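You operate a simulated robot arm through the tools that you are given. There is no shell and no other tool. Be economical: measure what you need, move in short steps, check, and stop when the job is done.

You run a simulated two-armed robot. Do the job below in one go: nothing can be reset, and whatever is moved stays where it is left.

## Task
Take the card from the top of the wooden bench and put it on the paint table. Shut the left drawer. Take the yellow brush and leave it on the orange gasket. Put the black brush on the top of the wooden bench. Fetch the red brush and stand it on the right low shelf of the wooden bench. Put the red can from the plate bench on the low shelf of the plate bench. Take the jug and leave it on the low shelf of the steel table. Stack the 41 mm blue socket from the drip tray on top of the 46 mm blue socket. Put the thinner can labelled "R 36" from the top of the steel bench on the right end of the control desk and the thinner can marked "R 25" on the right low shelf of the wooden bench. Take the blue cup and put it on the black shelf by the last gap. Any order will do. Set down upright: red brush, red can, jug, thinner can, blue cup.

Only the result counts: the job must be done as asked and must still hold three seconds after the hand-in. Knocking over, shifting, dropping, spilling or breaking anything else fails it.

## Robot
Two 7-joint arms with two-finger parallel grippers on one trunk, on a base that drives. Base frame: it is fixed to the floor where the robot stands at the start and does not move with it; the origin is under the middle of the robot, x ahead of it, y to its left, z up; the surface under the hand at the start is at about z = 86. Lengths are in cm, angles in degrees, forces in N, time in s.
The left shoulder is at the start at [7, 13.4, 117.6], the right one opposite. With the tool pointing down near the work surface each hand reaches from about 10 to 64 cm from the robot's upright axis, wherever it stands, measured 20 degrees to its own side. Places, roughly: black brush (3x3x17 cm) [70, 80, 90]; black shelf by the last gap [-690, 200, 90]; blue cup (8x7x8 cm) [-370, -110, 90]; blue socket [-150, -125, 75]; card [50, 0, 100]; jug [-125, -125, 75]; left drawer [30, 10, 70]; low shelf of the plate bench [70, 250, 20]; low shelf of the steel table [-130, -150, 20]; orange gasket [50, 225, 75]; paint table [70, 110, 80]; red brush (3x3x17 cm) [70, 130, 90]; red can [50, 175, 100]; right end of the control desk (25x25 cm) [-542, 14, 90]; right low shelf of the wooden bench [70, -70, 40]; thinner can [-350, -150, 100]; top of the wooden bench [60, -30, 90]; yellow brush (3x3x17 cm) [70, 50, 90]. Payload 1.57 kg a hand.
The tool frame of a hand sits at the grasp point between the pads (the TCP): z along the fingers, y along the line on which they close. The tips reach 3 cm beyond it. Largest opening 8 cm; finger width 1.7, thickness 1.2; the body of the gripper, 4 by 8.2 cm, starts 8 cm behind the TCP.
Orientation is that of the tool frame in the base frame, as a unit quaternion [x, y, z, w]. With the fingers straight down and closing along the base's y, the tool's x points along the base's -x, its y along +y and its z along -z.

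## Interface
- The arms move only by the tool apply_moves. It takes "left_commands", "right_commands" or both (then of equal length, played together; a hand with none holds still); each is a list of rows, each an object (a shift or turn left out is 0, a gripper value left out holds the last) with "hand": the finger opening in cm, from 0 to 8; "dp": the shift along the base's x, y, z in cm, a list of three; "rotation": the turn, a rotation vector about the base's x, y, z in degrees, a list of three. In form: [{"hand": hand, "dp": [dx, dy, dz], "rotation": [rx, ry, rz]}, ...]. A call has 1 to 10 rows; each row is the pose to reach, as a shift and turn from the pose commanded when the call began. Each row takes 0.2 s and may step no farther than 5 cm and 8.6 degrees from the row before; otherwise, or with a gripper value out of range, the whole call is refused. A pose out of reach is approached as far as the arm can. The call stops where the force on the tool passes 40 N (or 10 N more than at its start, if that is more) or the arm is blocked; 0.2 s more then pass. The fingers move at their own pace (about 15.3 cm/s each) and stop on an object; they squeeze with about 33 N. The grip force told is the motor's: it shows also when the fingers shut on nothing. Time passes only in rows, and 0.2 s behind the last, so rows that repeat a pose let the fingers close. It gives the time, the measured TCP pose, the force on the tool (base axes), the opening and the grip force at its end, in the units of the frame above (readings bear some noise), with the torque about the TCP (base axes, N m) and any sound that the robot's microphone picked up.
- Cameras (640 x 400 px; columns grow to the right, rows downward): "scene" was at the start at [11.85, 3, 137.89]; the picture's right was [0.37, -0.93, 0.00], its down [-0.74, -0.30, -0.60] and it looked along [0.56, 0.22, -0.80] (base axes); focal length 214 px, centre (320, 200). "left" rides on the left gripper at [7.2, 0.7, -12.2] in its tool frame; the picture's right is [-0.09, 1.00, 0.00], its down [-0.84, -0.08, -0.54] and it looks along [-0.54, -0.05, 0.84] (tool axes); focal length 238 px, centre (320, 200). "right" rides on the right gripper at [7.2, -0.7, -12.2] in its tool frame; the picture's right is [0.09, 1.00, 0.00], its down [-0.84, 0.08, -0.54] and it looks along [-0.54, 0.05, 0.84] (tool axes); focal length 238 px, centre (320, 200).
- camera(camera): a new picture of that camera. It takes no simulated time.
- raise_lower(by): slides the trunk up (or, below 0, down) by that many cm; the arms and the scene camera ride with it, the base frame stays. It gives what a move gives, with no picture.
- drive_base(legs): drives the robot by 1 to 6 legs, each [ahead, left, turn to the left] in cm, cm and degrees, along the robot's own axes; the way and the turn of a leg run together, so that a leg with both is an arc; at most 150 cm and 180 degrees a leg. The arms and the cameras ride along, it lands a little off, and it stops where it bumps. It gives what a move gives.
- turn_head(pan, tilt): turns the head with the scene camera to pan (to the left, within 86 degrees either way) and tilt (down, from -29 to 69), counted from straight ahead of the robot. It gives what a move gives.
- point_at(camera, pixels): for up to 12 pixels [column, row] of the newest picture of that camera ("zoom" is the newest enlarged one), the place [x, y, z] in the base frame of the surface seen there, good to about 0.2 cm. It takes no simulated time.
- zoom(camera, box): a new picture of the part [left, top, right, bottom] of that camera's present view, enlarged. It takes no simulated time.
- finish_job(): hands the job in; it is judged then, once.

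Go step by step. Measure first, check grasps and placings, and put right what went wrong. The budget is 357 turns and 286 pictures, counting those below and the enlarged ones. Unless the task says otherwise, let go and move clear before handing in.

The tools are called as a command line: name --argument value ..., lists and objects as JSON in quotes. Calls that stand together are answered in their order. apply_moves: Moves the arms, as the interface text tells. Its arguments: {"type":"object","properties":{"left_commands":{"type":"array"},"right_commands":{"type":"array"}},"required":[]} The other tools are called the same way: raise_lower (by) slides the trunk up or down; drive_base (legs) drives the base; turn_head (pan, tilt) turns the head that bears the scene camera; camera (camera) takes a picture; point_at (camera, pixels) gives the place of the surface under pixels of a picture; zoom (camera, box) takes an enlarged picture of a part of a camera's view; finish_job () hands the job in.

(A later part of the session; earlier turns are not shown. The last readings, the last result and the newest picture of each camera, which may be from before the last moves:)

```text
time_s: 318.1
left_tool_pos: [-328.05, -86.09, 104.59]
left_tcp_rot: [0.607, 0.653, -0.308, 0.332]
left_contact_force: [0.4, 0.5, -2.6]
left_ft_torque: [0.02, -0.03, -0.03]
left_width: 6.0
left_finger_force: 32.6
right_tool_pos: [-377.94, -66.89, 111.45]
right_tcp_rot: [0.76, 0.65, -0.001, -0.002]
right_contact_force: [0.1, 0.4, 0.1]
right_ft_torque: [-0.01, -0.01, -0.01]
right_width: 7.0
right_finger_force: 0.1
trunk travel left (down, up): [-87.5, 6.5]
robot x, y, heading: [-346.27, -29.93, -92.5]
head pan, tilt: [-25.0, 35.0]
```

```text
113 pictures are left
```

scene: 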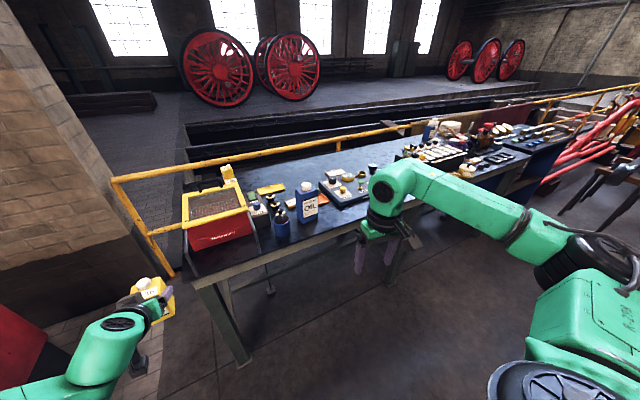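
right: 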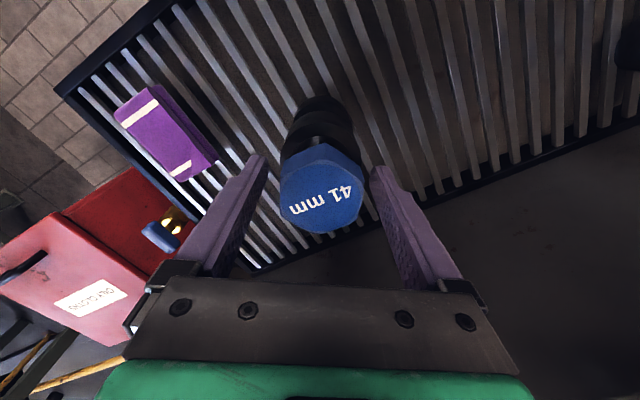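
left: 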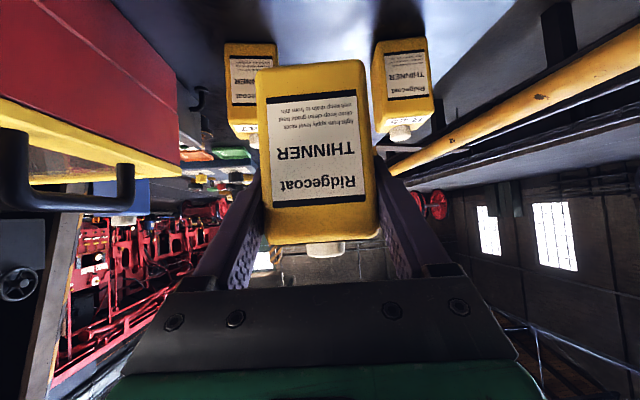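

zoom --camera "scene" --box '[250, 180, 330, 250]'

point_at --camera "zoom" --pixels '[[200, 360], [320, 360], [255, 360], [200, 300], [315, 290], [255, 310], [255, 270], [260, 390], [160, 230], [420, 300], [440, 180], [255, 245]]'

```text
5.71 times, centred on (290, 215) of scene
```

zoom: 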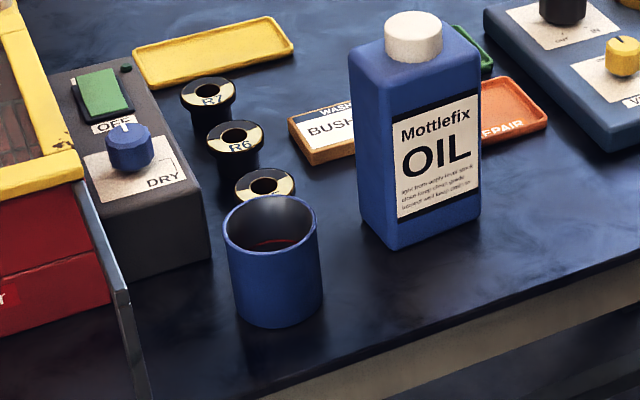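

```text
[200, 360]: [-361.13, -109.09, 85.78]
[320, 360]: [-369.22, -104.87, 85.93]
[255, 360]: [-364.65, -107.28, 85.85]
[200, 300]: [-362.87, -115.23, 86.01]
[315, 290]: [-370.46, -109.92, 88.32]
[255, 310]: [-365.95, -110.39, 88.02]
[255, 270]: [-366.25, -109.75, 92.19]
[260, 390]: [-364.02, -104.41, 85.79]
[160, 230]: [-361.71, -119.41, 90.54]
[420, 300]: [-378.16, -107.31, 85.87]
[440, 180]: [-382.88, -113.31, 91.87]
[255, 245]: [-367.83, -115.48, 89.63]
```

The cup holds red liquid, so it stays level. Measure its rim and surroundings.

point_at --camera "zoom" --pixels '[[226, 240], [318, 232], [265, 250], [240, 212], [300, 203], [270, 198], [225, 255], [319, 250], [235, 310], [320, 300], [250, 185], [365, 215]]'

```text
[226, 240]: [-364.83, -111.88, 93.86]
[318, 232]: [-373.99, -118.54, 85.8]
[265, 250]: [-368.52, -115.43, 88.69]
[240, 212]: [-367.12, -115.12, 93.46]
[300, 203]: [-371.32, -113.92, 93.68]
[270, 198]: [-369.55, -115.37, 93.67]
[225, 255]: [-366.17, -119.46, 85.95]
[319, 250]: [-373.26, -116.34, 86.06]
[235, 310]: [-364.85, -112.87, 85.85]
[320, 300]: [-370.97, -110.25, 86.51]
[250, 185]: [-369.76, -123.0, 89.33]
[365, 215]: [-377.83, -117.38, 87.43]
```

Cup: centre ≈(−368.3,−112.3), Ø≈6.9, z 86–93.8. I'll square the right hand and tilt it forward again.

apply_moves --right_commands '[{"hand": 8, "dp": [3, 0, 0], "rotation": [0, 0, 4.5]}, {"dp": [6, 0, 0], "rotation": [0, 0, 8.9]}]'

apply_moves --right_commands '[{"dp": [1, -2, -1], "rotation": [-6, 0, 0]}, {"dp": [1.5, -4, -2.5], "rotation": [-12, 0, 0]}, {"dp": [2, -6, -4], "rotation": [-18, 0, 0]}, {"dp": [2.5, -8, -5.5], "rotation": [-24, 0, 0]}, {"dp": [3, -10, -7], "rotation": [-30, 0, 0]}, {"dp": [3.5, -12, -8.5], "rotation": [-36, 0, 0]}, {"dp": [3.5, -14, -10], "rotation": [-42, 0, 0]}, {"dp": [3.5, -16, -11.5], "rotation": [-47, 0, 0]}, {"dp": [3.5, -18, -13], "rotation": [-51, 0, 0]}, {"dp": [3.5, -19, -14], "rotation": [-54, 0, 0]}]'

camera --camera "right"

```text
time_s: 318.7
left_tool_pos: [-327.87, -86.11, 104.51]
left_tcp_rot: [0.607, 0.653, -0.308, 0.331]
left_contact_force: [-0.4, 0.2, -3.3]
left_ft_torque: [0.01, 0.01, -0.01]
left_width: 5.97
left_finger_force: 33.4
right_tool_pos: [-371.73, -67.0, 111.35]
right_tcp_rot: [0.707, 0.707, 0.001, -0.001]
right_contact_force: [0.3, 0.6, 0.0]
right_ft_torque: [0.03, 0.0, -0.02]
right_width: 8.01
right_finger_force: 0.0
trunk travel left (down, up): [-87.5, 6.5]
robot x, y, heading: [-346.43, -30.06, -92.4]
head pan, tilt: [-25.0, 35.0]
```

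```text
time_s: 320.9
left_tool_pos: [-327.98, -86.06, 104.58]
left_tcp_rot: [0.608, 0.653, -0.307, 0.331]
left_contact_force: [0.2, 0.4, -2.9]
left_ft_torque: [-0.02, 0.02, 0.02]
left_width: 6.02
left_finger_force: 33.0
right_tool_pos: [-368.49, -85.98, 97.6]
right_tcp_rot: [0.629, 0.63, -0.321, 0.322]
right_contact_force: [-0.5, -0.1, 0.2]
right_ft_torque: [-0.01, 0.03, -0.01]
right_width: 8.0
right_finger_force: 0.1
trunk travel left (down, up): [-87.5, 6.5]
robot x, y, heading: [-346.66, -29.33, -92.3]
head pan, tilt: [-25.0, 35.0]
```

```text
111 pictures are left
```

right: 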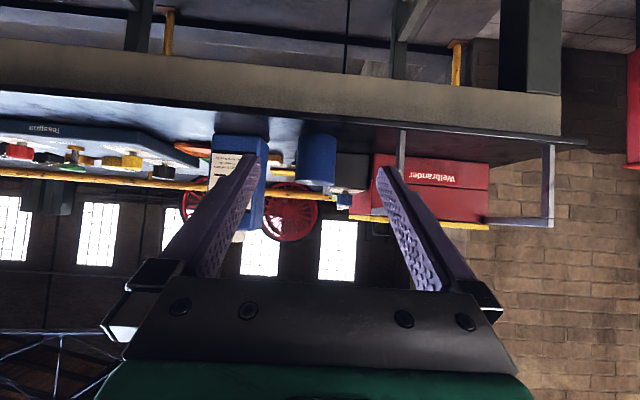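

point_at --camera "right" --pixels '[[297, 155], [300, 165], [315, 160], [332, 155], [330, 170], [315, 180], [315, 140], [350, 160], [400, 150], [343, 175]]'

zoom --camera "right" --box '[250, 110, 410, 220]'

```text
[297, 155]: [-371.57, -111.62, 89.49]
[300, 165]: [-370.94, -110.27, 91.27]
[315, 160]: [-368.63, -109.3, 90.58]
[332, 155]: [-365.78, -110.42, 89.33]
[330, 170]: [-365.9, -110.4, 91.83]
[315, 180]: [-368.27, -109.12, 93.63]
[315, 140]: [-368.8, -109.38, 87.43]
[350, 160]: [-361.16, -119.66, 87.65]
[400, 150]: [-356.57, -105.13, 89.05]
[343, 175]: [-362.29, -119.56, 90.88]
```

```text
3.64 times, centred on (330, 165) of right
```

zoom: 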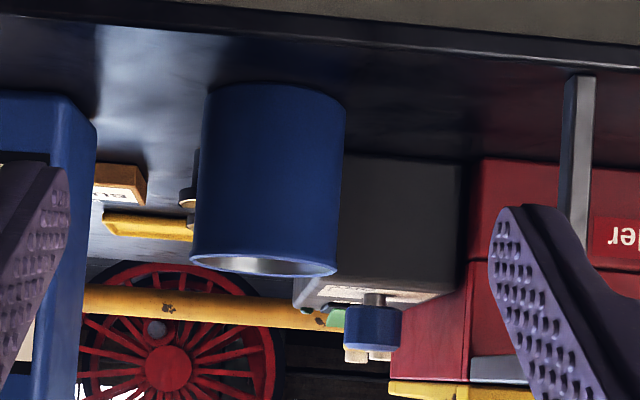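

Cup centre (−368.4,−112.3). Pull the left hand back and up, lower the right hand to z 90.5, then drive ahead 20.

apply_moves --right_commands '[{"dp": [0, 0, -2.5]}, {"dp": [0, 0, -5]}, {"dp": [0.1, 0, -7.1]}, {"dp": [0.1, 0, -7.1]}]' --left_commands '[{"dp": [0.5, 3, 2]}, {"dp": [1, 6, 4]}, {"dp": [1.5, 9, 6]}, {"dp": [2, 12, 8]}]'

drive_base --legs '[[16, 0, 0]]'

camera --camera "right"

```text
time_s: 321.9
left_tool_pos: [-326.72, -77.16, 110.73]
left_tcp_rot: [0.609, 0.652, -0.308, 0.33]
left_contact_force: [-0.4, 0.0, -2.7]
left_ft_torque: [0.02, 0.03, 0.01]
left_width: 5.98
left_finger_force: 32.9
left hand out of reach, approached as far as the arm can: row 4
right_tool_pos: [-368.59, -86.0, 94.96]
right_tcp_rot: [0.631, 0.63, -0.321, 0.321]
right_contact_force: [-0.7, 0.3, 1.1]
right_ft_torque: [0.0, 0.01, 0.03]
right_width: 7.99
right_finger_force: 0.0
right hand out of reach, approached as far as the arm can: row 2, 3, 4
trunk travel left (down, up): [-87.5, 6.5]
robot x, y, heading: [-346.74, -29.67, -92.4]
head pan, tilt: [-25.0, 35.0]
```

```text
time_s: 323.3
left_tool_pos: [-327.45, -92.98, 110.7]
left_tcp_rot: [0.609, 0.652, -0.309, 0.331]
left_contact_force: [0.0, 0.1, -3.6]
left_ft_torque: [0.01, -0.02, 0.0]
left_width: 5.97
left_finger_force: 32.7
right_tool_pos: [-369.39, -101.49, 95.2]
right_tcp_rot: [0.631, 0.629, -0.322, 0.321]
right_contact_force: [0.4, -1.0, 0.5]
right_ft_torque: [0.01, -0.01, -0.01]
right_width: 8.03
right_finger_force: 0.1
trunk travel left (down, up): [-87.5, 6.5]
robot x, y, heading: [-347.54, -46.02, -92.8]
head pan, tilt: [-25.0, 35.0]
```

```text
109 pictures are left
```

right: 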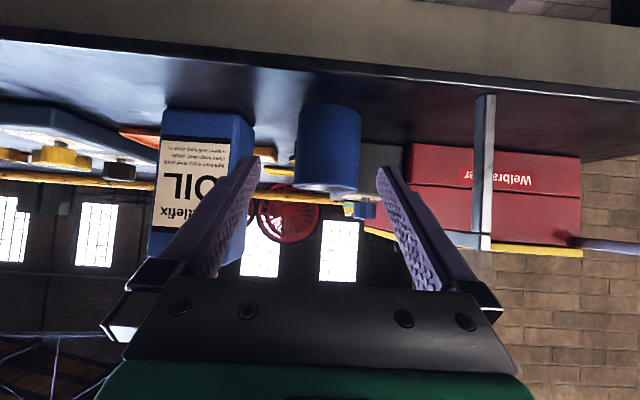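

Lower the trunk 4.7, correct x by +1.

raise_lower --by -4.7

apply_moves --right_commands '[{"dp": [1, -2, 0]}, {"dp": [1, -3, 0]}]'

camera --camera "right"

point_at --camera "right" --pixels '[[300, 140], [350, 140], [325, 140], [310, 170], [345, 170]]'

```text
time_s: 324.2
left_tool_pos: [-327.52, -93.09, 106.01]
left_tcp_rot: [0.609, 0.652, -0.308, 0.33]
left_contact_force: [-0.2, 0.6, -3.1]
left_ft_torque: [0.01, -0.03, -0.01]
left_width: 5.97
left_finger_force: 33.1
right_tool_pos: [-369.35, -101.75, 90.26]
right_tcp_rot: [0.631, 0.629, -0.322, 0.32]
right_contact_force: [-0.7, -0.6, -0.4]
right_ft_torque: [-0.01, -0.01, 0.04]
right_width: 8.02
right_finger_force: 0.1
trunk travel left (down, up): [-82.8, 11.2]
robot x, y, heading: [-346.5, -46.48, -92.7]
head pan, tilt: [-25.0, 35.0]
```

```text
time_s: 324.8
left_tool_pos: [-327.41, -93.28, 106.01]
left_tcp_rot: [0.609, 0.652, -0.308, 0.331]
left_contact_force: [-0.3, 0.2, -3.6]
left_ft_torque: [0.0, -0.02, -0.04]
left_width: 5.97
left_finger_force: 33.6
right_tool_pos: [-368.36, -104.87, 90.21]
right_tcp_rot: [0.631, 0.629, -0.321, 0.32]
right_contact_force: [0.1, -0.4, 0.2]
right_ft_torque: [0.0, 0.01, 0.01]
right_width: 7.98
right_finger_force: 0.0
trunk travel left (down, up): [-82.8, 11.2]
robot x, y, heading: [-346.93, -46.13, -92.6]
head pan, tilt: [-25.0, 35.0]
```

```text
108 pictures are left
```

right: 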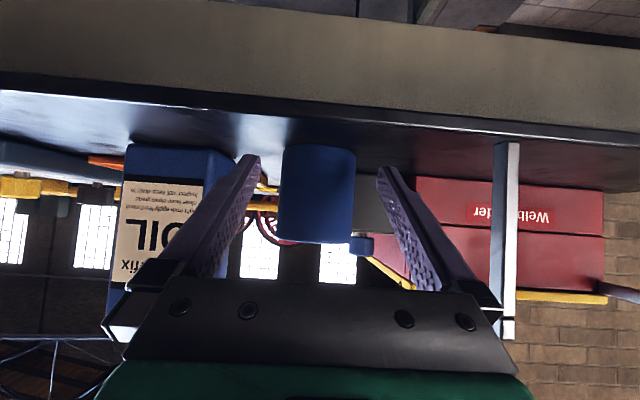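

```text
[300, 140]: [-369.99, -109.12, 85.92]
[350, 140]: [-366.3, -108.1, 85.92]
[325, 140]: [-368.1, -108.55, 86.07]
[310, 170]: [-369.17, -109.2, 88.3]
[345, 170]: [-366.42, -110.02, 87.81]
```

Centred (cup 280–355 between fingers 260–378). Advance 4, check, then the rest.

apply_moves --right_commands '[{"dp": [0, -1.5, 0]}, {"dp": [0, -3, 0]}]'

camera --camera "right"

```text
time_s: 325.4
left_tool_pos: [-327.47, -93.17, 105.85]
left_tcp_rot: [0.609, 0.652, -0.309, 0.33]
left_contact_force: [-0.2, 0.1, -3.4]
left_ft_torque: [0.01, 0.03, -0.02]
left_width: 5.98
left_finger_force: 33.0
right_tool_pos: [-368.37, -107.79, 90.21]
right_tcp_rot: [0.631, 0.629, -0.321, 0.32]
right_contact_force: [-0.2, 0.1, 0.1]
right_ft_torque: [0.04, 0.04, -0.04]
right_width: 8.01
right_finger_force: 0.0
trunk travel left (down, up): [-82.8, 11.2]
robot x, y, heading: [-347.03, -46.05, -92.5]
head pan, tilt: [-25.0, 35.0]
```

```text
107 pictures are left
```

right: 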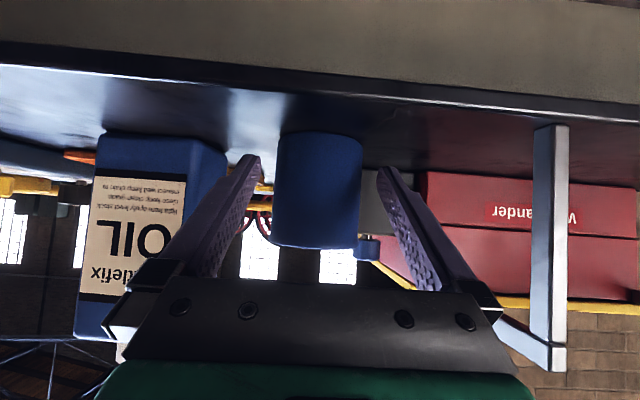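

apply_moves --right_commands '[{"dp": [-0.1, -1.2, 0]}, {"dp": [-0.1, -2.4, 0]}, {"dp": [-0.1, -3.5, 0]}, {"dp": [-0.1, -4.2, 0]}, {"hand": 0, "dp": [-0.1, -4.2, 0]}, {"dp": [-0.1, -4.2, 0]}, {"dp": [-0.1, -4.2, 0]}]'

camera --camera "right"

```text
time_s: 327.0
left_tool_pos: [-327.38, -93.1, 105.99]
left_tcp_rot: [0.608, 0.652, -0.308, 0.33]
left_contact_force: [0.2, -0.1, -1.8]
left_ft_torque: [0.03, 0.0, -0.01]
left_width: 5.97
left_finger_force: 33.4
right_tool_pos: [-368.52, -111.82, 90.39]
right_tcp_rot: [0.631, 0.629, -0.321, 0.321]
right_contact_force: [-0.1, -1.4, 2.5]
right_ft_torque: [-0.07, 0.08, 0.04]
right_width: 6.75
right_finger_force: 32.6
trunk travel left (down, up): [-82.8, 11.2]
robot x, y, heading: [-347.36, -46.14, -92.7]
head pan, tilt: [-25.0, 35.0]
```

```text
106 pictures are left
```

right: 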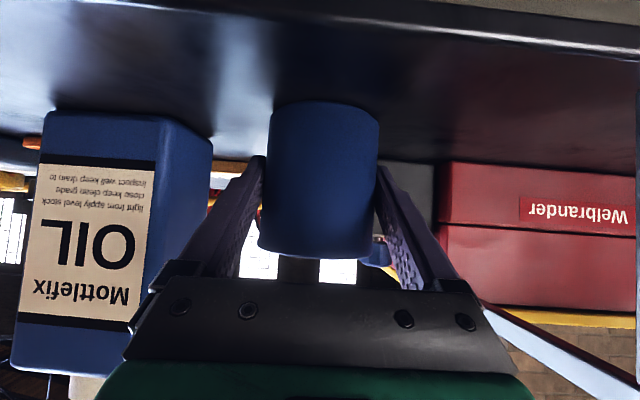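

Cup gripped (6.75). Lift with the trunk.

raise_lower --by 4

camera --camera "right"

raise_lower --by 7

camera --camera "scene"

```text
time_s: 327.8
left_tool_pos: [-327.43, -93.17, 109.82]
left_tcp_rot: [0.609, 0.652, -0.308, 0.33]
left_contact_force: [0.1, 0.0, -2.1]
left_ft_torque: [0.03, -0.01, 0.0]
left_width: 5.97
left_finger_force: 32.4
right_tool_pos: [-368.52, -112.02, 94.27]
right_tcp_rot: [0.632, 0.629, -0.321, 0.32]
right_contact_force: [0.8, 0.7, -1.2]
right_ft_torque: [0.0, -0.02, 0.02]
right_width: 6.73
right_finger_force: 33.1
trunk travel left (down, up): [-86.8, 7.2]
robot x, y, heading: [-347.28, -46.03, -92.7]
head pan, tilt: [-25.0, 35.0]
```

```text
105 pictures are left
```

right: 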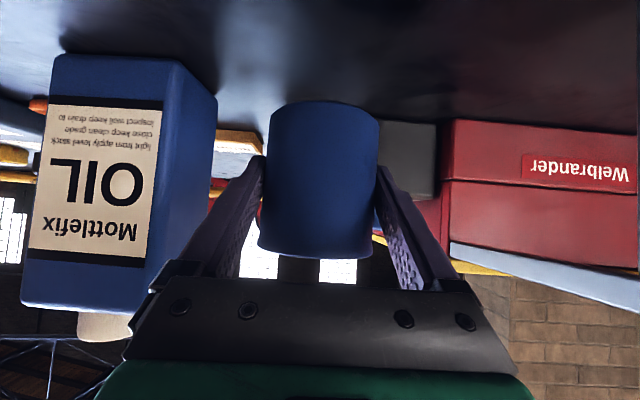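

```text
time_s: 328.9
left_tool_pos: [-327.54, -93.26, 117.02]
left_tcp_rot: [0.609, 0.652, -0.308, 0.33]
left_contact_force: [-0.5, -0.2, -4.1]
left_ft_torque: [0.01, 0.0, 0.01]
left_width: 5.99
left_finger_force: 33.0
right_tool_pos: [-368.47, -112.06, 101.32]
right_tcp_rot: [0.631, 0.629, -0.321, 0.32]
right_contact_force: [-0.1, -0.3, -0.4]
right_ft_torque: [-0.01, 0.0, -0.01]
right_width: 6.75
right_finger_force: 33.5
trunk travel left (down, up): [-93.8, 0.2]
robot x, y, heading: [-346.66, -45.93, -92.4]
head pan, tilt: [-25.0, 35.0]
```

```text
104 pictures are left
```

scene: 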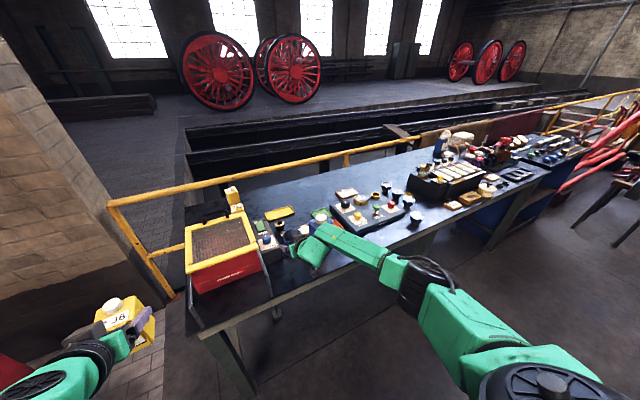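

Both items held. Back off 24 cm and turn to face west, then look along the corridor.

drive_base --legs '[[-22, 0, 0], [0, 0, -87.5]]'

turn_head --pan -20 --tilt 20

camera --camera "scene"

```text
time_s: 334.3
left_tool_pos: [-392.79, -45.11, 116.97]
left_tcp_rot: [0.891, 0.044, -0.451, 0.022]
left_contact_force: [0.3, -0.3, -3.4]
left_ft_torque: [-0.02, -0.03, -0.01]
left_width: 5.96
left_finger_force: 33.0
right_tool_pos: [-412.9, -4.73, 101.29]
right_tcp_rot: [0.891, 0.012, -0.453, 0.006]
right_contact_force: [0.4, -0.5, -1.8]
right_ft_torque: [0.0, -0.01, -0.04]
right_width: 6.75
right_finger_force: 33.2
trunk travel left (down, up): [-93.8, 0.2]
robot x, y, heading: [-346.12, -23.79, 179.2]
head pan, tilt: [-25.0, 35.0]
```

```text
time_s: 335.1
left_tool_pos: [-392.77, -45.03, 117.0]
left_tcp_rot: [0.891, 0.044, -0.451, 0.023]
left_contact_force: [-0.6, -1.1, -3.2]
left_ft_torque: [-0.02, -0.03, 0.01]
left_width: 6.0
left_finger_force: 32.7
right_tool_pos: [-412.88, -4.73, 101.2]
right_tcp_rot: [0.891, 0.012, -0.454, 0.006]
right_contact_force: [-0.3, 0.4, -1.6]
right_ft_torque: [0.0, -0.01, -0.04]
right_width: 6.72
right_finger_force: 33.6
trunk travel left (down, up): [-93.8, 0.2]
robot x, y, heading: [-346.29, -23.98, 179.3]
head pan, tilt: [-20.0, 20.0]
```

```text
103 pictures are left
```

scene: 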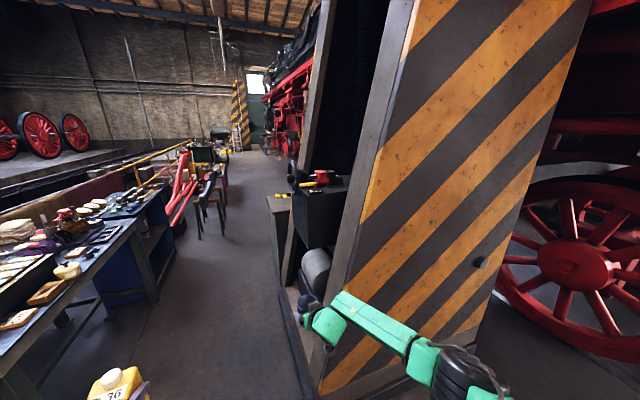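

point_at --camera "scene" --pixels '[[280, 205], [275, 240], [283, 193], [292, 240], [300, 320], [310, 280], [300, 185], [215, 200], [160, 250], [95, 290], [235, 180], [200, 215]]'

zoom --camera "scene" --box '[190, 110, 350, 250]'

```text
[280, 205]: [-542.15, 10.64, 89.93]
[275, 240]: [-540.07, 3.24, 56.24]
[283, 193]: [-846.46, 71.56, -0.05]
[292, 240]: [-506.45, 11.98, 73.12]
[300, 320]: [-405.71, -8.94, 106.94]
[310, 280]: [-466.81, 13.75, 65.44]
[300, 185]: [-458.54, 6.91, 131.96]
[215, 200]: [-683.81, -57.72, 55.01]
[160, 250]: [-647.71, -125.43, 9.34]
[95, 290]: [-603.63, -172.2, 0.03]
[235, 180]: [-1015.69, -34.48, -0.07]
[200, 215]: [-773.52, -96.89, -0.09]
```

```text
2.86 times, centred on (270, 180) of scene
```

zoom: 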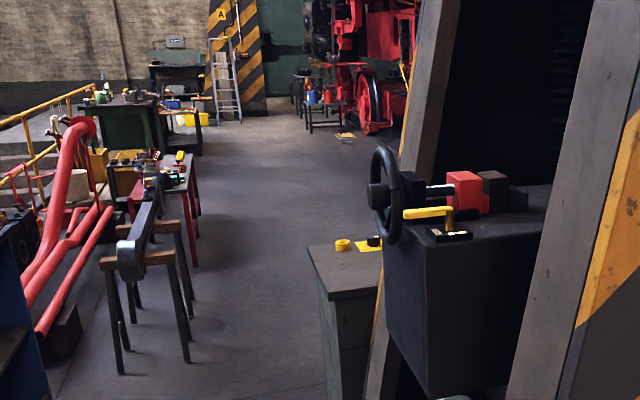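

The control desk's right end is at (−542,10.6), top z≈90. Shift left 30 for clearance, then drive west 190 and look.

drive_base --legs '[[0, 30, 0.5], [110, 0, 0], [60, 0, 0]]'

turn_head --pan -60 --tilt 30

camera --camera "scene"

```text
time_s: 345.4
left_tool_pos: [-563.52, -77.46, 117.03]
left_tcp_rot: [0.89, 0.057, -0.451, 0.029]
left_contact_force: [-0.4, -0.3, -2.4]
left_ft_torque: [0.02, -0.03, -0.02]
left_width: 5.98
left_finger_force: 32.7
right_tool_pos: [-584.62, -37.61, 101.42]
right_tcp_rot: [0.89, 0.024, -0.454, 0.012]
right_contact_force: [-0.4, -0.2, -1.8]
right_ft_torque: [-0.04, -0.05, 0.03]
right_width: 6.71
right_finger_force: 32.8
trunk travel left (down, up): [-93.8, 0.2]
robot x, y, heading: [-517.57, -55.38, -179.3]
head pan, tilt: [-20.0, 20.0]
```

```text
time_s: 346.5
left_tool_pos: [-563.54, -77.41, 117.1]
left_tcp_rot: [0.891, 0.056, -0.45, 0.028]
left_contact_force: [-0.1, 0.3, -3.5]
left_ft_torque: [0.02, -0.05, -0.01]
left_width: 5.97
left_finger_force: 33.0
right_tool_pos: [-584.76, -37.58, 101.32]
right_tcp_rot: [0.891, 0.024, -0.453, 0.013]
right_contact_force: [0.0, 0.4, 0.1]
right_ft_torque: [-0.02, -0.01, 0.0]
right_width: 6.69
right_finger_force: 33.0
trunk travel left (down, up): [-93.8, 0.2]
robot x, y, heading: [-517.45, -54.93, -179.3]
head pan, tilt: [-60.0, 30.0]
```

```text
101 pictures are left
```

scene: 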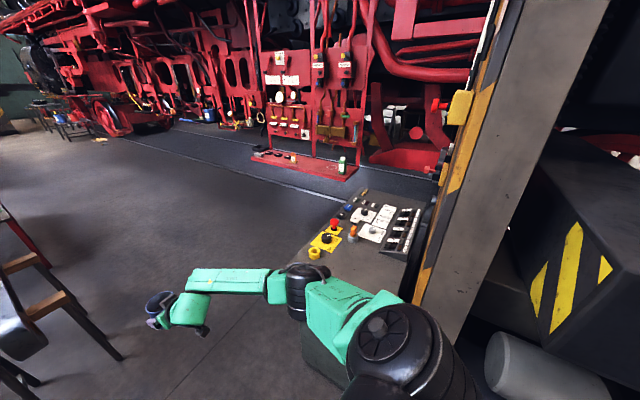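

zoom --camera "scene" --box '[260, 170, 440, 300]'

point_at --camera "scene" --pixels '[[300, 258], [350, 255], [385, 262], [345, 275], [318, 270], [318, 250], [360, 270], [400, 280], [330, 260], [370, 245], [420, 260], [280, 200]]'

```text
3.08 times, centred on (350, 235) of scene
```

zoom: 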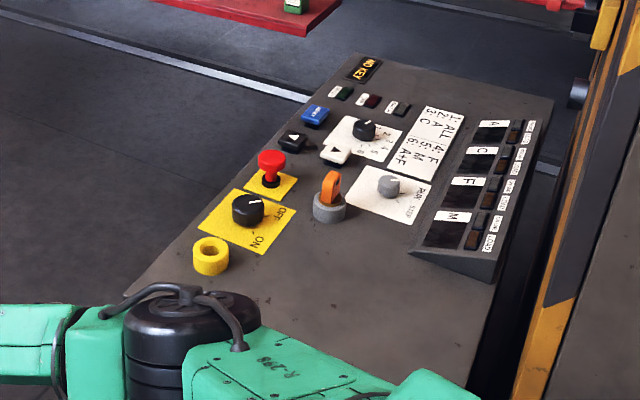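

```text
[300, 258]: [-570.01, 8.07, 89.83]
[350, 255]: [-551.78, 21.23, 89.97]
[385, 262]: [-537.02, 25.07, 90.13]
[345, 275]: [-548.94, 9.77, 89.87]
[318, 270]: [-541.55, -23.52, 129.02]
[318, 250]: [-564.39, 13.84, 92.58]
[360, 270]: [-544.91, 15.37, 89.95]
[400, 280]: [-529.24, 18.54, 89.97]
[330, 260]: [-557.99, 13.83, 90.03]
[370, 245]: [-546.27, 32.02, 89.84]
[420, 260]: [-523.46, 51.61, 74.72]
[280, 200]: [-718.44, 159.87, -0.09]
```

The free right end is at about (−543,14). Best is to stand west of the desk facing east. I'll drive to x≈−600 and turn around by the right (over open floor).

drive_base --legs '[[85, 0, 0], [0, 0, -179]]'

turn_head --pan 15 --tilt 35

camera --camera "scene"

```text
time_s: 358.3
left_tool_pos: [-556.73, -33.17, 116.95]
left_tcp_rot: [-0.064, 0.89, 0.032, 0.451]
left_contact_force: [0.5, 0.5, -2.3]
left_ft_torque: [0.0, 0.04, -0.01]
left_width: 5.95
left_finger_force: 33.4
right_tool_pos: [-534.81, -72.49, 101.36]
right_tcp_rot: [-0.032, 0.89, 0.016, 0.454]
right_contact_force: [0.5, 1.3, -0.8]
right_ft_torque: [-0.01, -0.03, 0.0]
right_width: 6.68
right_finger_force: 32.3
trunk travel left (down, up): [-93.8, 0.2]
robot x, y, heading: [-602.33, -56.43, 1.9]
head pan, tilt: [-60.0, 30.0]
```

```text
time_s: 359.8
left_tool_pos: [-556.67, -33.1, 117.05]
left_tcp_rot: [-0.064, 0.89, 0.033, 0.451]
left_contact_force: [0.0, -0.7, -3.3]
left_ft_torque: [0.01, 0.0, 0.02]
left_width: 6.0
left_finger_force: 32.7
right_tool_pos: [-534.82, -72.61, 101.33]
right_tcp_rot: [-0.032, 0.89, 0.017, 0.454]
right_contact_force: [0.4, 0.0, -0.8]
right_ft_torque: [0.0, -0.01, 0.0]
right_width: 6.66
right_finger_force: 32.8
trunk travel left (down, up): [-93.8, 0.2]
robot x, y, heading: [-601.97, -56.16, 1.4]
head pan, tilt: [15.0, 35.0]
```

```text
99 pictures are left
```

scene: 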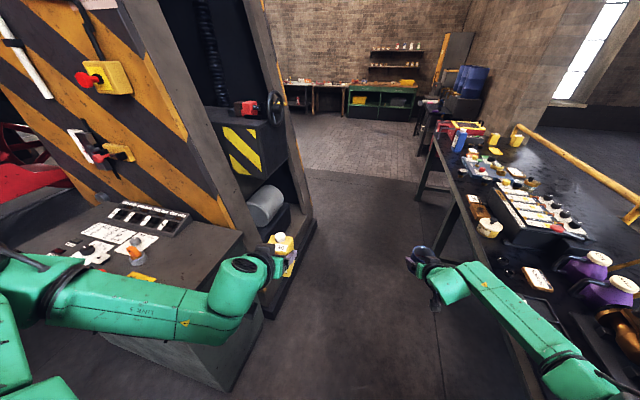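

Now left 46 cm, so the can comes over the desk's right end; left arm z is high.

drive_base --legs '[[0, 46, -1.4]]'

apply_moves --left_commands '[{"dp": [4, 0, -2]}, {"dp": [8, 0, -4]}, {"dp": [12, 0, -6]}, {"dp": [14, 0, -8]}]'

camera --camera "left"

camera --camera "scene"

```text
time_s: 362.5
left_tool_pos: [-556.59, 9.84, 117.04]
left_tcp_rot: [-0.05, 0.891, 0.026, 0.451]
left_contact_force: [0.0, 0.2, -2.5]
left_ft_torque: [0.01, 0.06, 0.01]
left_width: 5.97
left_finger_force: 33.1
right_tool_pos: [-535.93, -30.41, 101.41]
right_tcp_rot: [-0.017, 0.891, 0.01, 0.454]
right_contact_force: [-0.4, 0.1, -1.8]
right_ft_torque: [0.01, 0.04, 0.03]
right_width: 6.7
right_finger_force: 33.5
trunk travel left (down, up): [-93.8, 0.2]
robot x, y, heading: [-602.99, -11.59, 0.0]
head pan, tilt: [15.0, 35.0]
```

```text
time_s: 363.5
left_tool_pos: [-542.33, 9.64, 109.03]
left_tcp_rot: [-0.05, 0.891, 0.026, 0.451]
left_contact_force: [0.3, 0.1, -3.3]
left_ft_torque: [0.0, 0.04, 0.01]
left_width: 5.95
left_finger_force: 33.0
right_tool_pos: [-535.77, -30.31, 101.18]
right_tcp_rot: [-0.017, 0.891, 0.009, 0.454]
right_contact_force: [-0.6, 0.8, -1.0]
right_ft_torque: [-0.01, -0.01, 0.02]
right_width: 6.69
right_finger_force: 33.2
trunk travel left (down, up): [-93.8, 0.2]
robot x, y, heading: [-602.59, -11.93, -0.2]
head pan, tilt: [15.0, 35.0]
```

```text
98 pictures are left
```

left: 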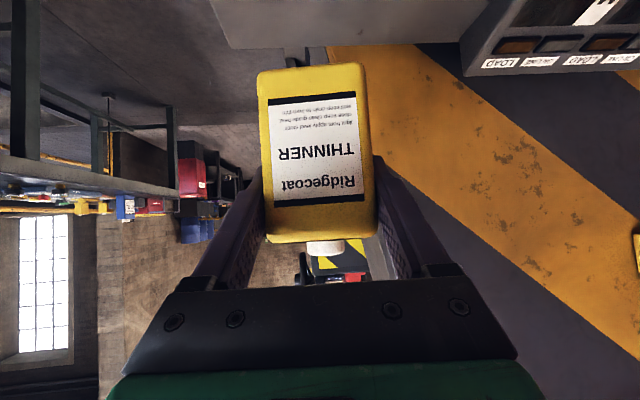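

```text
97 pictures are left
```

scene: 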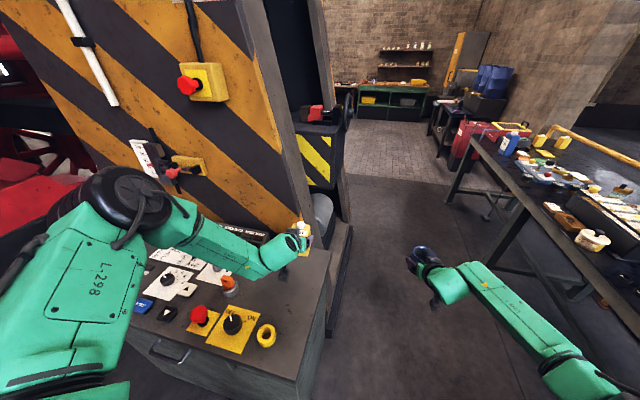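

Shift 3.5 in +y. Check forearm height over the desk controls before lowering.

apply_moves --left_commands '[{"dp": [0, 3.5, 0]}]'

point_at --camera "scene" --pixels '[[165, 220], [240, 255], [130, 250], [200, 235], [200, 315], [232, 322], [229, 282], [265, 335], [100, 330], [290, 300], [300, 330], [320, 290]]'

```text
time_s: 363.9
left_tool_pos: [-542.55, 13.62, 108.97]
left_tcp_rot: [-0.05, 0.891, 0.024, 0.451]
left_contact_force: [0.1, 0.7, -3.0]
left_ft_torque: [-0.04, 0.04, -0.03]
left_width: 5.95
left_finger_force: 33.2
right_tool_pos: [-536.04, -29.91, 101.32]
right_tcp_rot: [-0.019, 0.891, 0.008, 0.454]
right_contact_force: [-0.6, 0.0, -1.8]
right_ft_torque: [0.0, -0.01, -0.04]
right_width: 6.68
right_finger_force: 33.1
trunk travel left (down, up): [-93.8, 0.2]
robot x, y, heading: [-603.03, -11.93, -0.3]
head pan, tilt: [15.0, 35.0]
```

```text
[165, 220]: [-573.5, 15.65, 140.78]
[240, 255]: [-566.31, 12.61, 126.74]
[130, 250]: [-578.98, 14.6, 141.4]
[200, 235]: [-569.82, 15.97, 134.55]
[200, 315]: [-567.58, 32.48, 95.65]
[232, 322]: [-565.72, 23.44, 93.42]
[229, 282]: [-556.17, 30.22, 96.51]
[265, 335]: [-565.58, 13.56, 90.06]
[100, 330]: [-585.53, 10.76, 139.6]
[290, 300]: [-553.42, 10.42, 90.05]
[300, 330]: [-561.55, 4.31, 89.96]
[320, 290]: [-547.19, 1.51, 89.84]
```

Clear. Lower by trunk 11.5, then small steps.

raise_lower --by -11.5

raise_lower --by -0.6

raise_lower --by -0.3

zoom --camera "scene" --box '[220, 180, 380, 300]'

```text
time_s: 365.4
left_tool_pos: [-542.52, 13.3, 97.48]
left_tcp_rot: [-0.05, 0.891, 0.026, 0.451]
left_contact_force: [-0.1, 0.0, -3.6]
left_ft_torque: [-0.01, 0.04, -0.02]
left_width: 5.98
left_finger_force: 32.8
right_tool_pos: [-536.03, -30.13, 89.71]
right_tcp_rot: [-0.017, 0.891, 0.009, 0.454]
right_contact_force: [-1.0, 0.3, -1.3]
right_ft_torque: [0.0, -0.01, -0.02]
right_width: 6.67
right_finger_force: 32.8
trunk travel left (down, up): [-82.3, 11.7]
robot x, y, heading: [-602.9, -11.8, 0.2]
head pan, tilt: [15.0, 35.0]
```

```text
time_s: 365.9
left_tool_pos: [-542.38, 13.4, 96.97]
left_tcp_rot: [-0.051, 0.891, 0.026, 0.451]
left_contact_force: [-1.1, 0.1, -2.5]
left_ft_torque: [-0.01, 0.01, 0.03]
left_width: 6.01
left_finger_force: 33.3
right_tool_pos: [-535.92, -30.05, 89.19]
right_tcp_rot: [-0.019, 0.891, 0.01, 0.454]
right_contact_force: [0.5, -1.0, -1.5]
right_ft_torque: [-0.01, 0.04, 0.02]
right_width: 6.68
right_finger_force: 33.0
trunk travel left (down, up): [-81.7, 12.3]
robot x, y, heading: [-602.7, -11.83, -0.1]
head pan, tilt: [15.0, 35.0]
```

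```text
time_s: 366.4
left_tool_pos: [-542.46, 13.38, 96.74]
left_tcp_rot: [-0.049, 0.89, 0.026, 0.453]
left_contact_force: [0.2, 0.8, 1.7]
left_ft_torque: [-0.08, -0.18, 0.0]
left_width: 5.98
left_finger_force: 32.7
right_tool_pos: [-536.09, -30.2, 88.89]
right_tcp_rot: [-0.017, 0.891, 0.009, 0.454]
right_contact_force: [0.0, 0.4, -1.5]
right_ft_torque: [0.0, -0.03, -0.03]
right_width: 6.68
right_finger_force: 32.8
trunk travel left (down, up): [-81.4, 12.6]
robot x, y, heading: [-603.0, -12.0, -0.0]
head pan, tilt: [15.0, 35.0]
```

```text
3.33 times, centred on (300, 240) of scene
```

zoom: 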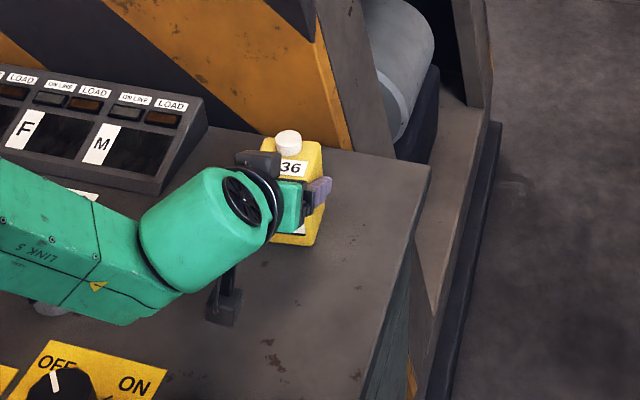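

Contact made. Open and withdraw straight back.

apply_moves --left_commands '[{"hand": 7}, {"hand": 8}, {}, {"dp": [-2, -0.22, 0]}, {"dp": [-5, -0.55, 0]}, {"dp": [-9, -1, 1]}, {"dp": [-12, -1.3, 4]}, {"dp": [-14, -1.3, 8]}]'

camera --camera "scene"

```text
time_s: 368.2
left_tool_pos: [-556.76, 11.94, 104.62]
left_tcp_rot: [-0.05, 0.891, 0.025, 0.451]
left_contact_force: [-0.4, -0.4, 0.1]
left_ft_torque: [0.03, 0.02, -0.02]
left_width: 8.02
left_finger_force: 0.0
right_tool_pos: [-536.08, -30.25, 89.08]
right_tcp_rot: [-0.019, 0.89, 0.01, 0.455]
right_contact_force: [-0.1, 0.3, -0.4]
right_ft_torque: [0.0, 0.0, -0.01]
right_width: 6.64
right_finger_force: 32.7
trunk travel left (down, up): [-81.4, 12.6]
robot x, y, heading: [-602.88, -11.7, -0.1]
head pan, tilt: [15.0, 35.0]
```

```text
95 pictures are left
```

scene: 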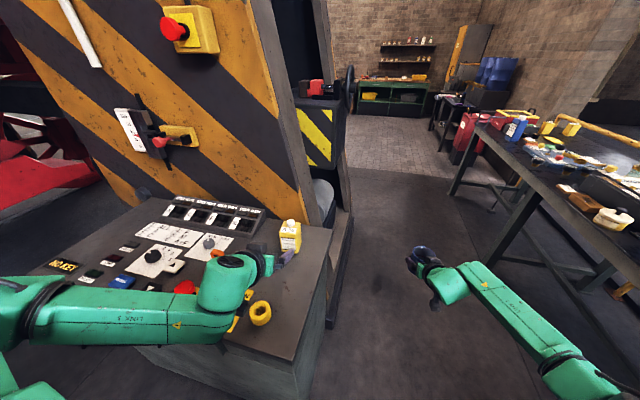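

R 36 stands on the desk's right end. Raise, back off 48 cm, and turn left to face north.

raise_lower --by 12

drive_base --legs '[[-48, 0, 0], [0, 0, 90]]'

turn_head --pan 0 --tilt 20

camera --camera "scene"

```text
time_s: 369.7
left_tool_pos: [-556.62, 11.93, 116.68]
left_tcp_rot: [-0.051, 0.891, 0.026, 0.451]
left_contact_force: [0.8, 0.0, 0.3]
left_ft_torque: [0.01, 0.0, -0.01]
left_width: 8.0
left_finger_force: 0.0
right_tool_pos: [-536.0, -30.17, 101.03]
right_tcp_rot: [-0.018, 0.891, 0.009, 0.454]
right_contact_force: [-0.9, 0.0, -1.1]
right_ft_torque: [-0.02, -0.01, -0.01]
right_width: 6.65
right_finger_force: 32.8
trunk travel left (down, up): [-93.4, 0.6]
robot x, y, heading: [-603.03, -11.69, 0.1]
head pan, tilt: [15.0, 35.0]
```

```text
time_s: 376.4
left_tool_pos: [-674.46, 34.81, 116.64]
left_tcp_rot: [0.662, -0.598, -0.335, -0.303]
left_contact_force: [-0.3, 0.0, -0.2]
left_ft_torque: [0.02, 0.03, 0.0]
left_width: 7.99
left_finger_force: 0.1
right_tool_pos: [-632.09, 55.21, 100.93]
right_tcp_rot: [0.639, -0.62, -0.327, -0.316]
right_contact_force: [0.6, 0.4, -0.7]
right_ft_torque: [0.02, -0.03, 0.01]
right_width: 6.6
right_finger_force: 32.9
trunk travel left (down, up): [-93.4, 0.6]
robot x, y, heading: [-651.1, -11.37, 89.1]
head pan, tilt: [15.0, 35.0]
```

```text
time_s: 377.2
left_tool_pos: [-674.32, 34.99, 116.55]
left_tcp_rot: [0.662, -0.598, -0.336, -0.302]
left_contact_force: [0.3, -1.1, 0.7]
left_ft_torque: [0.01, 0.02, 0.0]
left_width: 7.98
left_finger_force: 0.1
right_tool_pos: [-632.01, 55.15, 100.93]
right_tcp_rot: [0.639, -0.621, -0.325, -0.316]
right_contact_force: [0.1, -0.2, -1.2]
right_ft_torque: [0.01, -0.02, 0.0]
right_width: 6.6
right_finger_force: 33.1
trunk travel left (down, up): [-93.4, 0.6]
robot x, y, heading: [-650.96, -11.6, 89.0]
head pan, tilt: [0.0, 20.0]
```

```text
94 pictures are left
```

scene: 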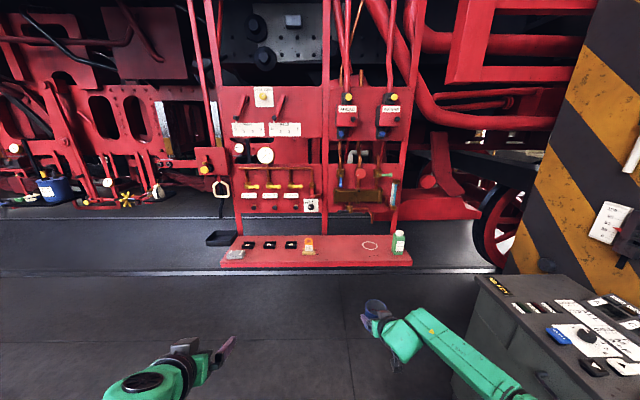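

zoom --camera "scene" --box '[190, 150, 430, 280]'

point_at --camera "scene" --pixels '[[222, 240], [212, 233], [235, 235], [250, 258], [310, 250], [390, 258], [247, 245], [290, 245], [320, 270], [200, 190], [230, 205]]'

camera --camera "right"

```text
2.67 times, centred on (310, 215) of scene
```

zoom: 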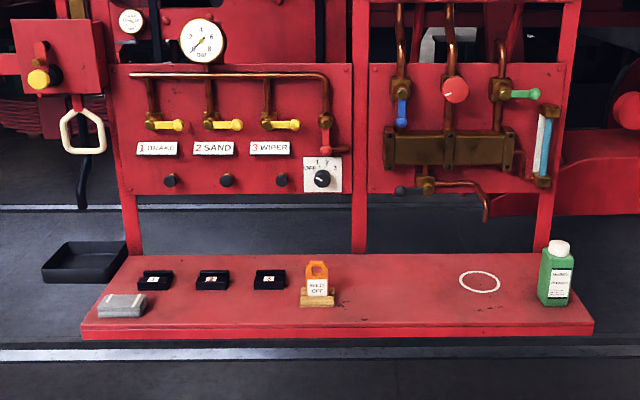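

```text
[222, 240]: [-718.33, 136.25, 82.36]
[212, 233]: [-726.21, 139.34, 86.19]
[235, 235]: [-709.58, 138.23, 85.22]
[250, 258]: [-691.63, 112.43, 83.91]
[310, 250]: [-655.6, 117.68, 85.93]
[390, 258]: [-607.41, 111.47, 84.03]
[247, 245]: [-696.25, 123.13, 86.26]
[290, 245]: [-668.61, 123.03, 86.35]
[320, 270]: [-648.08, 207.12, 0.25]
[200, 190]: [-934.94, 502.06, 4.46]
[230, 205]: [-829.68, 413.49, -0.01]
```

```text
92 pictures are left
```

right: 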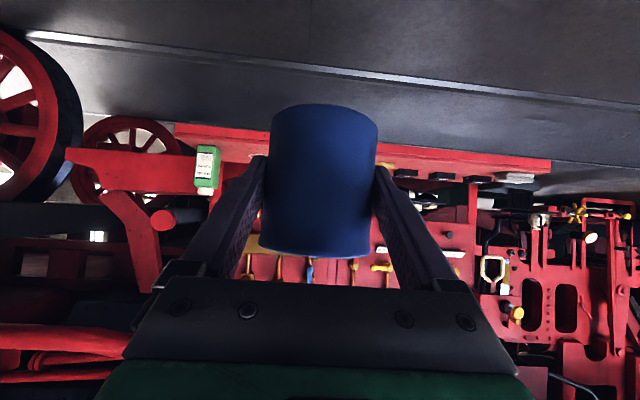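

point_at --camera "scene" --pixels '[[280, 193], [262, 130], [290, 205], [360, 200], [235, 170], [250, 190], [340, 190], [405, 180], [430, 210], [500, 150], [170, 160], [310, 240]]'

turn_head --pan 35 --tilt 20

camera --camera "scene"

```text
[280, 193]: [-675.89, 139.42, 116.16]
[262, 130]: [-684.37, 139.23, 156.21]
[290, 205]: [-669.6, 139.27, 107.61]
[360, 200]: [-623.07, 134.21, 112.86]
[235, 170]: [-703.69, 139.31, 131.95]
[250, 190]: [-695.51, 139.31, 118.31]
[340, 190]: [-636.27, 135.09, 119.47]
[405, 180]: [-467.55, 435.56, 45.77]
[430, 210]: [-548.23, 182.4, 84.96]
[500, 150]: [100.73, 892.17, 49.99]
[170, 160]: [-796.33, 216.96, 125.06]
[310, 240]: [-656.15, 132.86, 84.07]
```

```text
time_s: 378.2
left_tool_pos: [-674.39, 34.93, 116.45]
left_tcp_rot: [0.662, -0.599, -0.335, -0.303]
left_contact_force: [0.2, 0.1, -0.2]
left_ft_torque: [0.0, 0.0, 0.03]
left_width: 7.97
left_finger_force: 0.0
right_tool_pos: [-631.87, 55.04, 100.91]
right_tcp_rot: [0.64, -0.62, -0.326, -0.316]
right_contact_force: [-0.5, 0.2, -1.2]
right_ft_torque: [-0.03, -0.03, 0.0]
right_width: 6.59
right_finger_force: 33.3
trunk travel left (down, up): [-93.4, 0.6]
robot x, y, heading: [-650.92, -11.27, 89.2]
head pan, tilt: [35.0, 20.0]
```

```text
91 pictures are left
```

scene: 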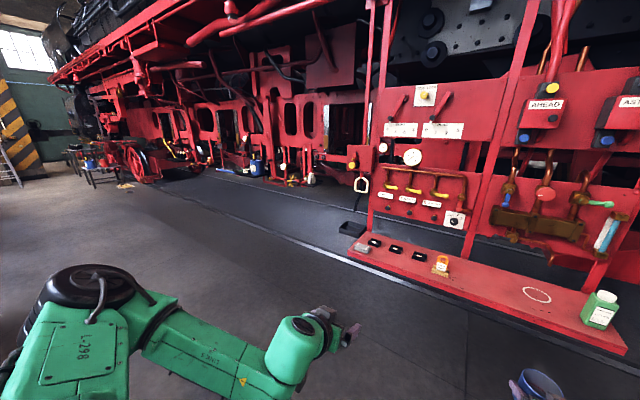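

zoom --camera "scene" --box '[220, 100, 460, 260]'

point_at --camera "scene" --pixels '[[355, 230], [342, 225], [365, 235], [257, 168], [275, 178], [310, 180], [330, 160], [230, 165], [355, 165], [360, 185], [480, 160]]'

```text
2.50 times, centred on (340, 180) of scene
```

zoom: 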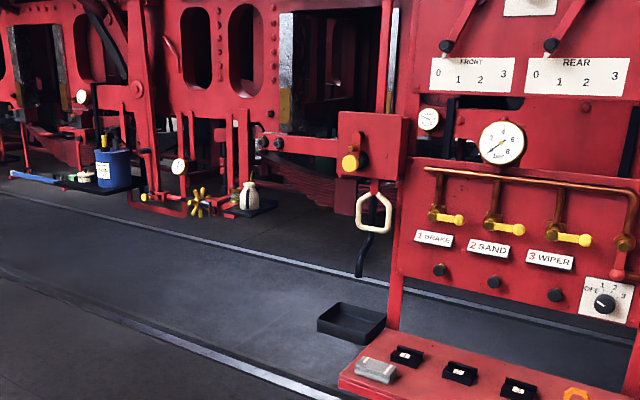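

```text
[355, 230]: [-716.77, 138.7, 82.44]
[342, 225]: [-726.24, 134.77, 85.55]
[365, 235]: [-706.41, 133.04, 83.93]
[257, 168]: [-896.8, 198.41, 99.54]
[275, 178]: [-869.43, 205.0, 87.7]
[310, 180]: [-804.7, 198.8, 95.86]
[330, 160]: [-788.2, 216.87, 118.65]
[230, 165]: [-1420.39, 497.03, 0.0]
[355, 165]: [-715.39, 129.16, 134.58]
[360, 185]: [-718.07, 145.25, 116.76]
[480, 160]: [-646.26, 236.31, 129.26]
```

The panel hides a spot behind it; black shelves stand along the locomotive at y≈200 (e.g. (−805,199), (−897,198)), so the wanted one at x≈−690 is behind the panel. I'll go around its west side and look.

drive_base --legs '[[0, 115, 0], [60, 0, 0]]'

turn_head --pan -35 --tilt 25

camera --camera "scene"

```text
time_s: 387.1
left_tool_pos: [-791.1, 94.85, 116.66]
left_tcp_rot: [0.667, -0.592, -0.338, -0.3]
left_contact_force: [-0.5, 0.9, 0.5]
left_ft_torque: [0.01, 0.03, -0.01]
left_width: 8.01
left_finger_force: 0.0
right_tool_pos: [-749.02, 115.8, 100.91]
right_tcp_rot: [0.645, -0.614, -0.329, -0.314]
right_contact_force: [0.4, 0.6, -0.8]
right_ft_torque: [0.01, -0.02, 0.02]
right_width: 6.55
right_finger_force: 32.8
trunk travel left (down, up): [-93.4, 0.6]
robot x, y, heading: [-766.6, 49.11, 90.6]
head pan, tilt: [35.0, 20.0]
```

```text
time_s: 388.5
left_tool_pos: [-791.17, 94.98, 116.54]
left_tcp_rot: [0.668, -0.591, -0.339, -0.299]
left_contact_force: [-0.9, 0.0, -0.1]
left_ft_torque: [-0.02, 0.03, -0.01]
left_width: 8.02
left_finger_force: 0.1
right_tool_pos: [-749.13, 115.77, 100.87]
right_tcp_rot: [0.645, -0.614, -0.33, -0.314]
right_contact_force: [-1.5, 0.0, -1.2]
right_ft_torque: [0.02, 0.01, 0.02]
right_width: 6.54
right_finger_force: 32.9
trunk travel left (down, up): [-93.4, 0.6]
robot x, y, heading: [-767.26, 48.79, 90.4]
head pan, tilt: [-35.0, 25.0]
```

```text
89 pictures are left
```

scene: 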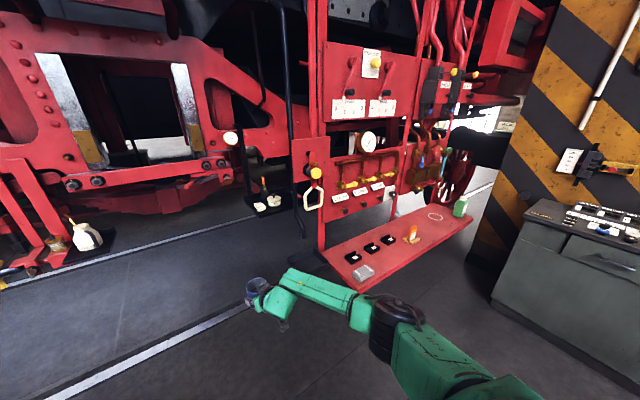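

zoom --camera "scene" --box '[220, 120, 380, 250]'

point_at --camera "zoom" --pixels '[[160, 350], [220, 370], [270, 340], [190, 320], [130, 320], [300, 390], [80, 80], [340, 330], [150, 300], [220, 335], [320, 120], [410, 300]]'

```text
3.08 times, centred on (300, 185) of scene
```

zoom: 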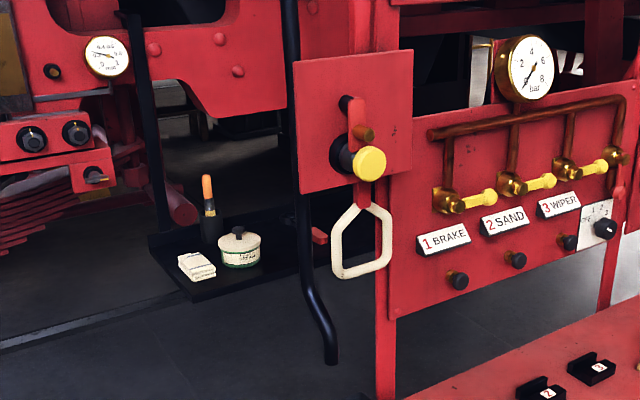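

```text
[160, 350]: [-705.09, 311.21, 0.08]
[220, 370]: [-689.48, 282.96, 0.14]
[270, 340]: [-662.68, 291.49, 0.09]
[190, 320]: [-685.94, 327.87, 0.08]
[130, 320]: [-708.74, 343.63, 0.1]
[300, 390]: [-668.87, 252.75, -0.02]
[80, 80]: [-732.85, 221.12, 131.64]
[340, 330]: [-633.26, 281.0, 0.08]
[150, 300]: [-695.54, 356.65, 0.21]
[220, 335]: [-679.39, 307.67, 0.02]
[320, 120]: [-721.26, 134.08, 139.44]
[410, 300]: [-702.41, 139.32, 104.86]
```

point_at --camera "zoom" --pixels '[[230, 285], [285, 262], [180, 262], [250, 275], [155, 245], [270, 235], [200, 265], [240, 250], [209, 230], [195, 298], [300, 245], [318, 235]]'

```text
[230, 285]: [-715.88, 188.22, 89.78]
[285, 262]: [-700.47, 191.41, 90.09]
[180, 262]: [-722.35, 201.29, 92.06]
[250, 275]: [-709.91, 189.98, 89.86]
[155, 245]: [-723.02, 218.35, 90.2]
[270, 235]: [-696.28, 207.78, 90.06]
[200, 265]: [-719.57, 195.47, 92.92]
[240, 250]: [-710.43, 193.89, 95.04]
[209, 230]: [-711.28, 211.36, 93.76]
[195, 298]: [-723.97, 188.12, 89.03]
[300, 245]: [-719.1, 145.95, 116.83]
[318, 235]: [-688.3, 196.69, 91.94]
```

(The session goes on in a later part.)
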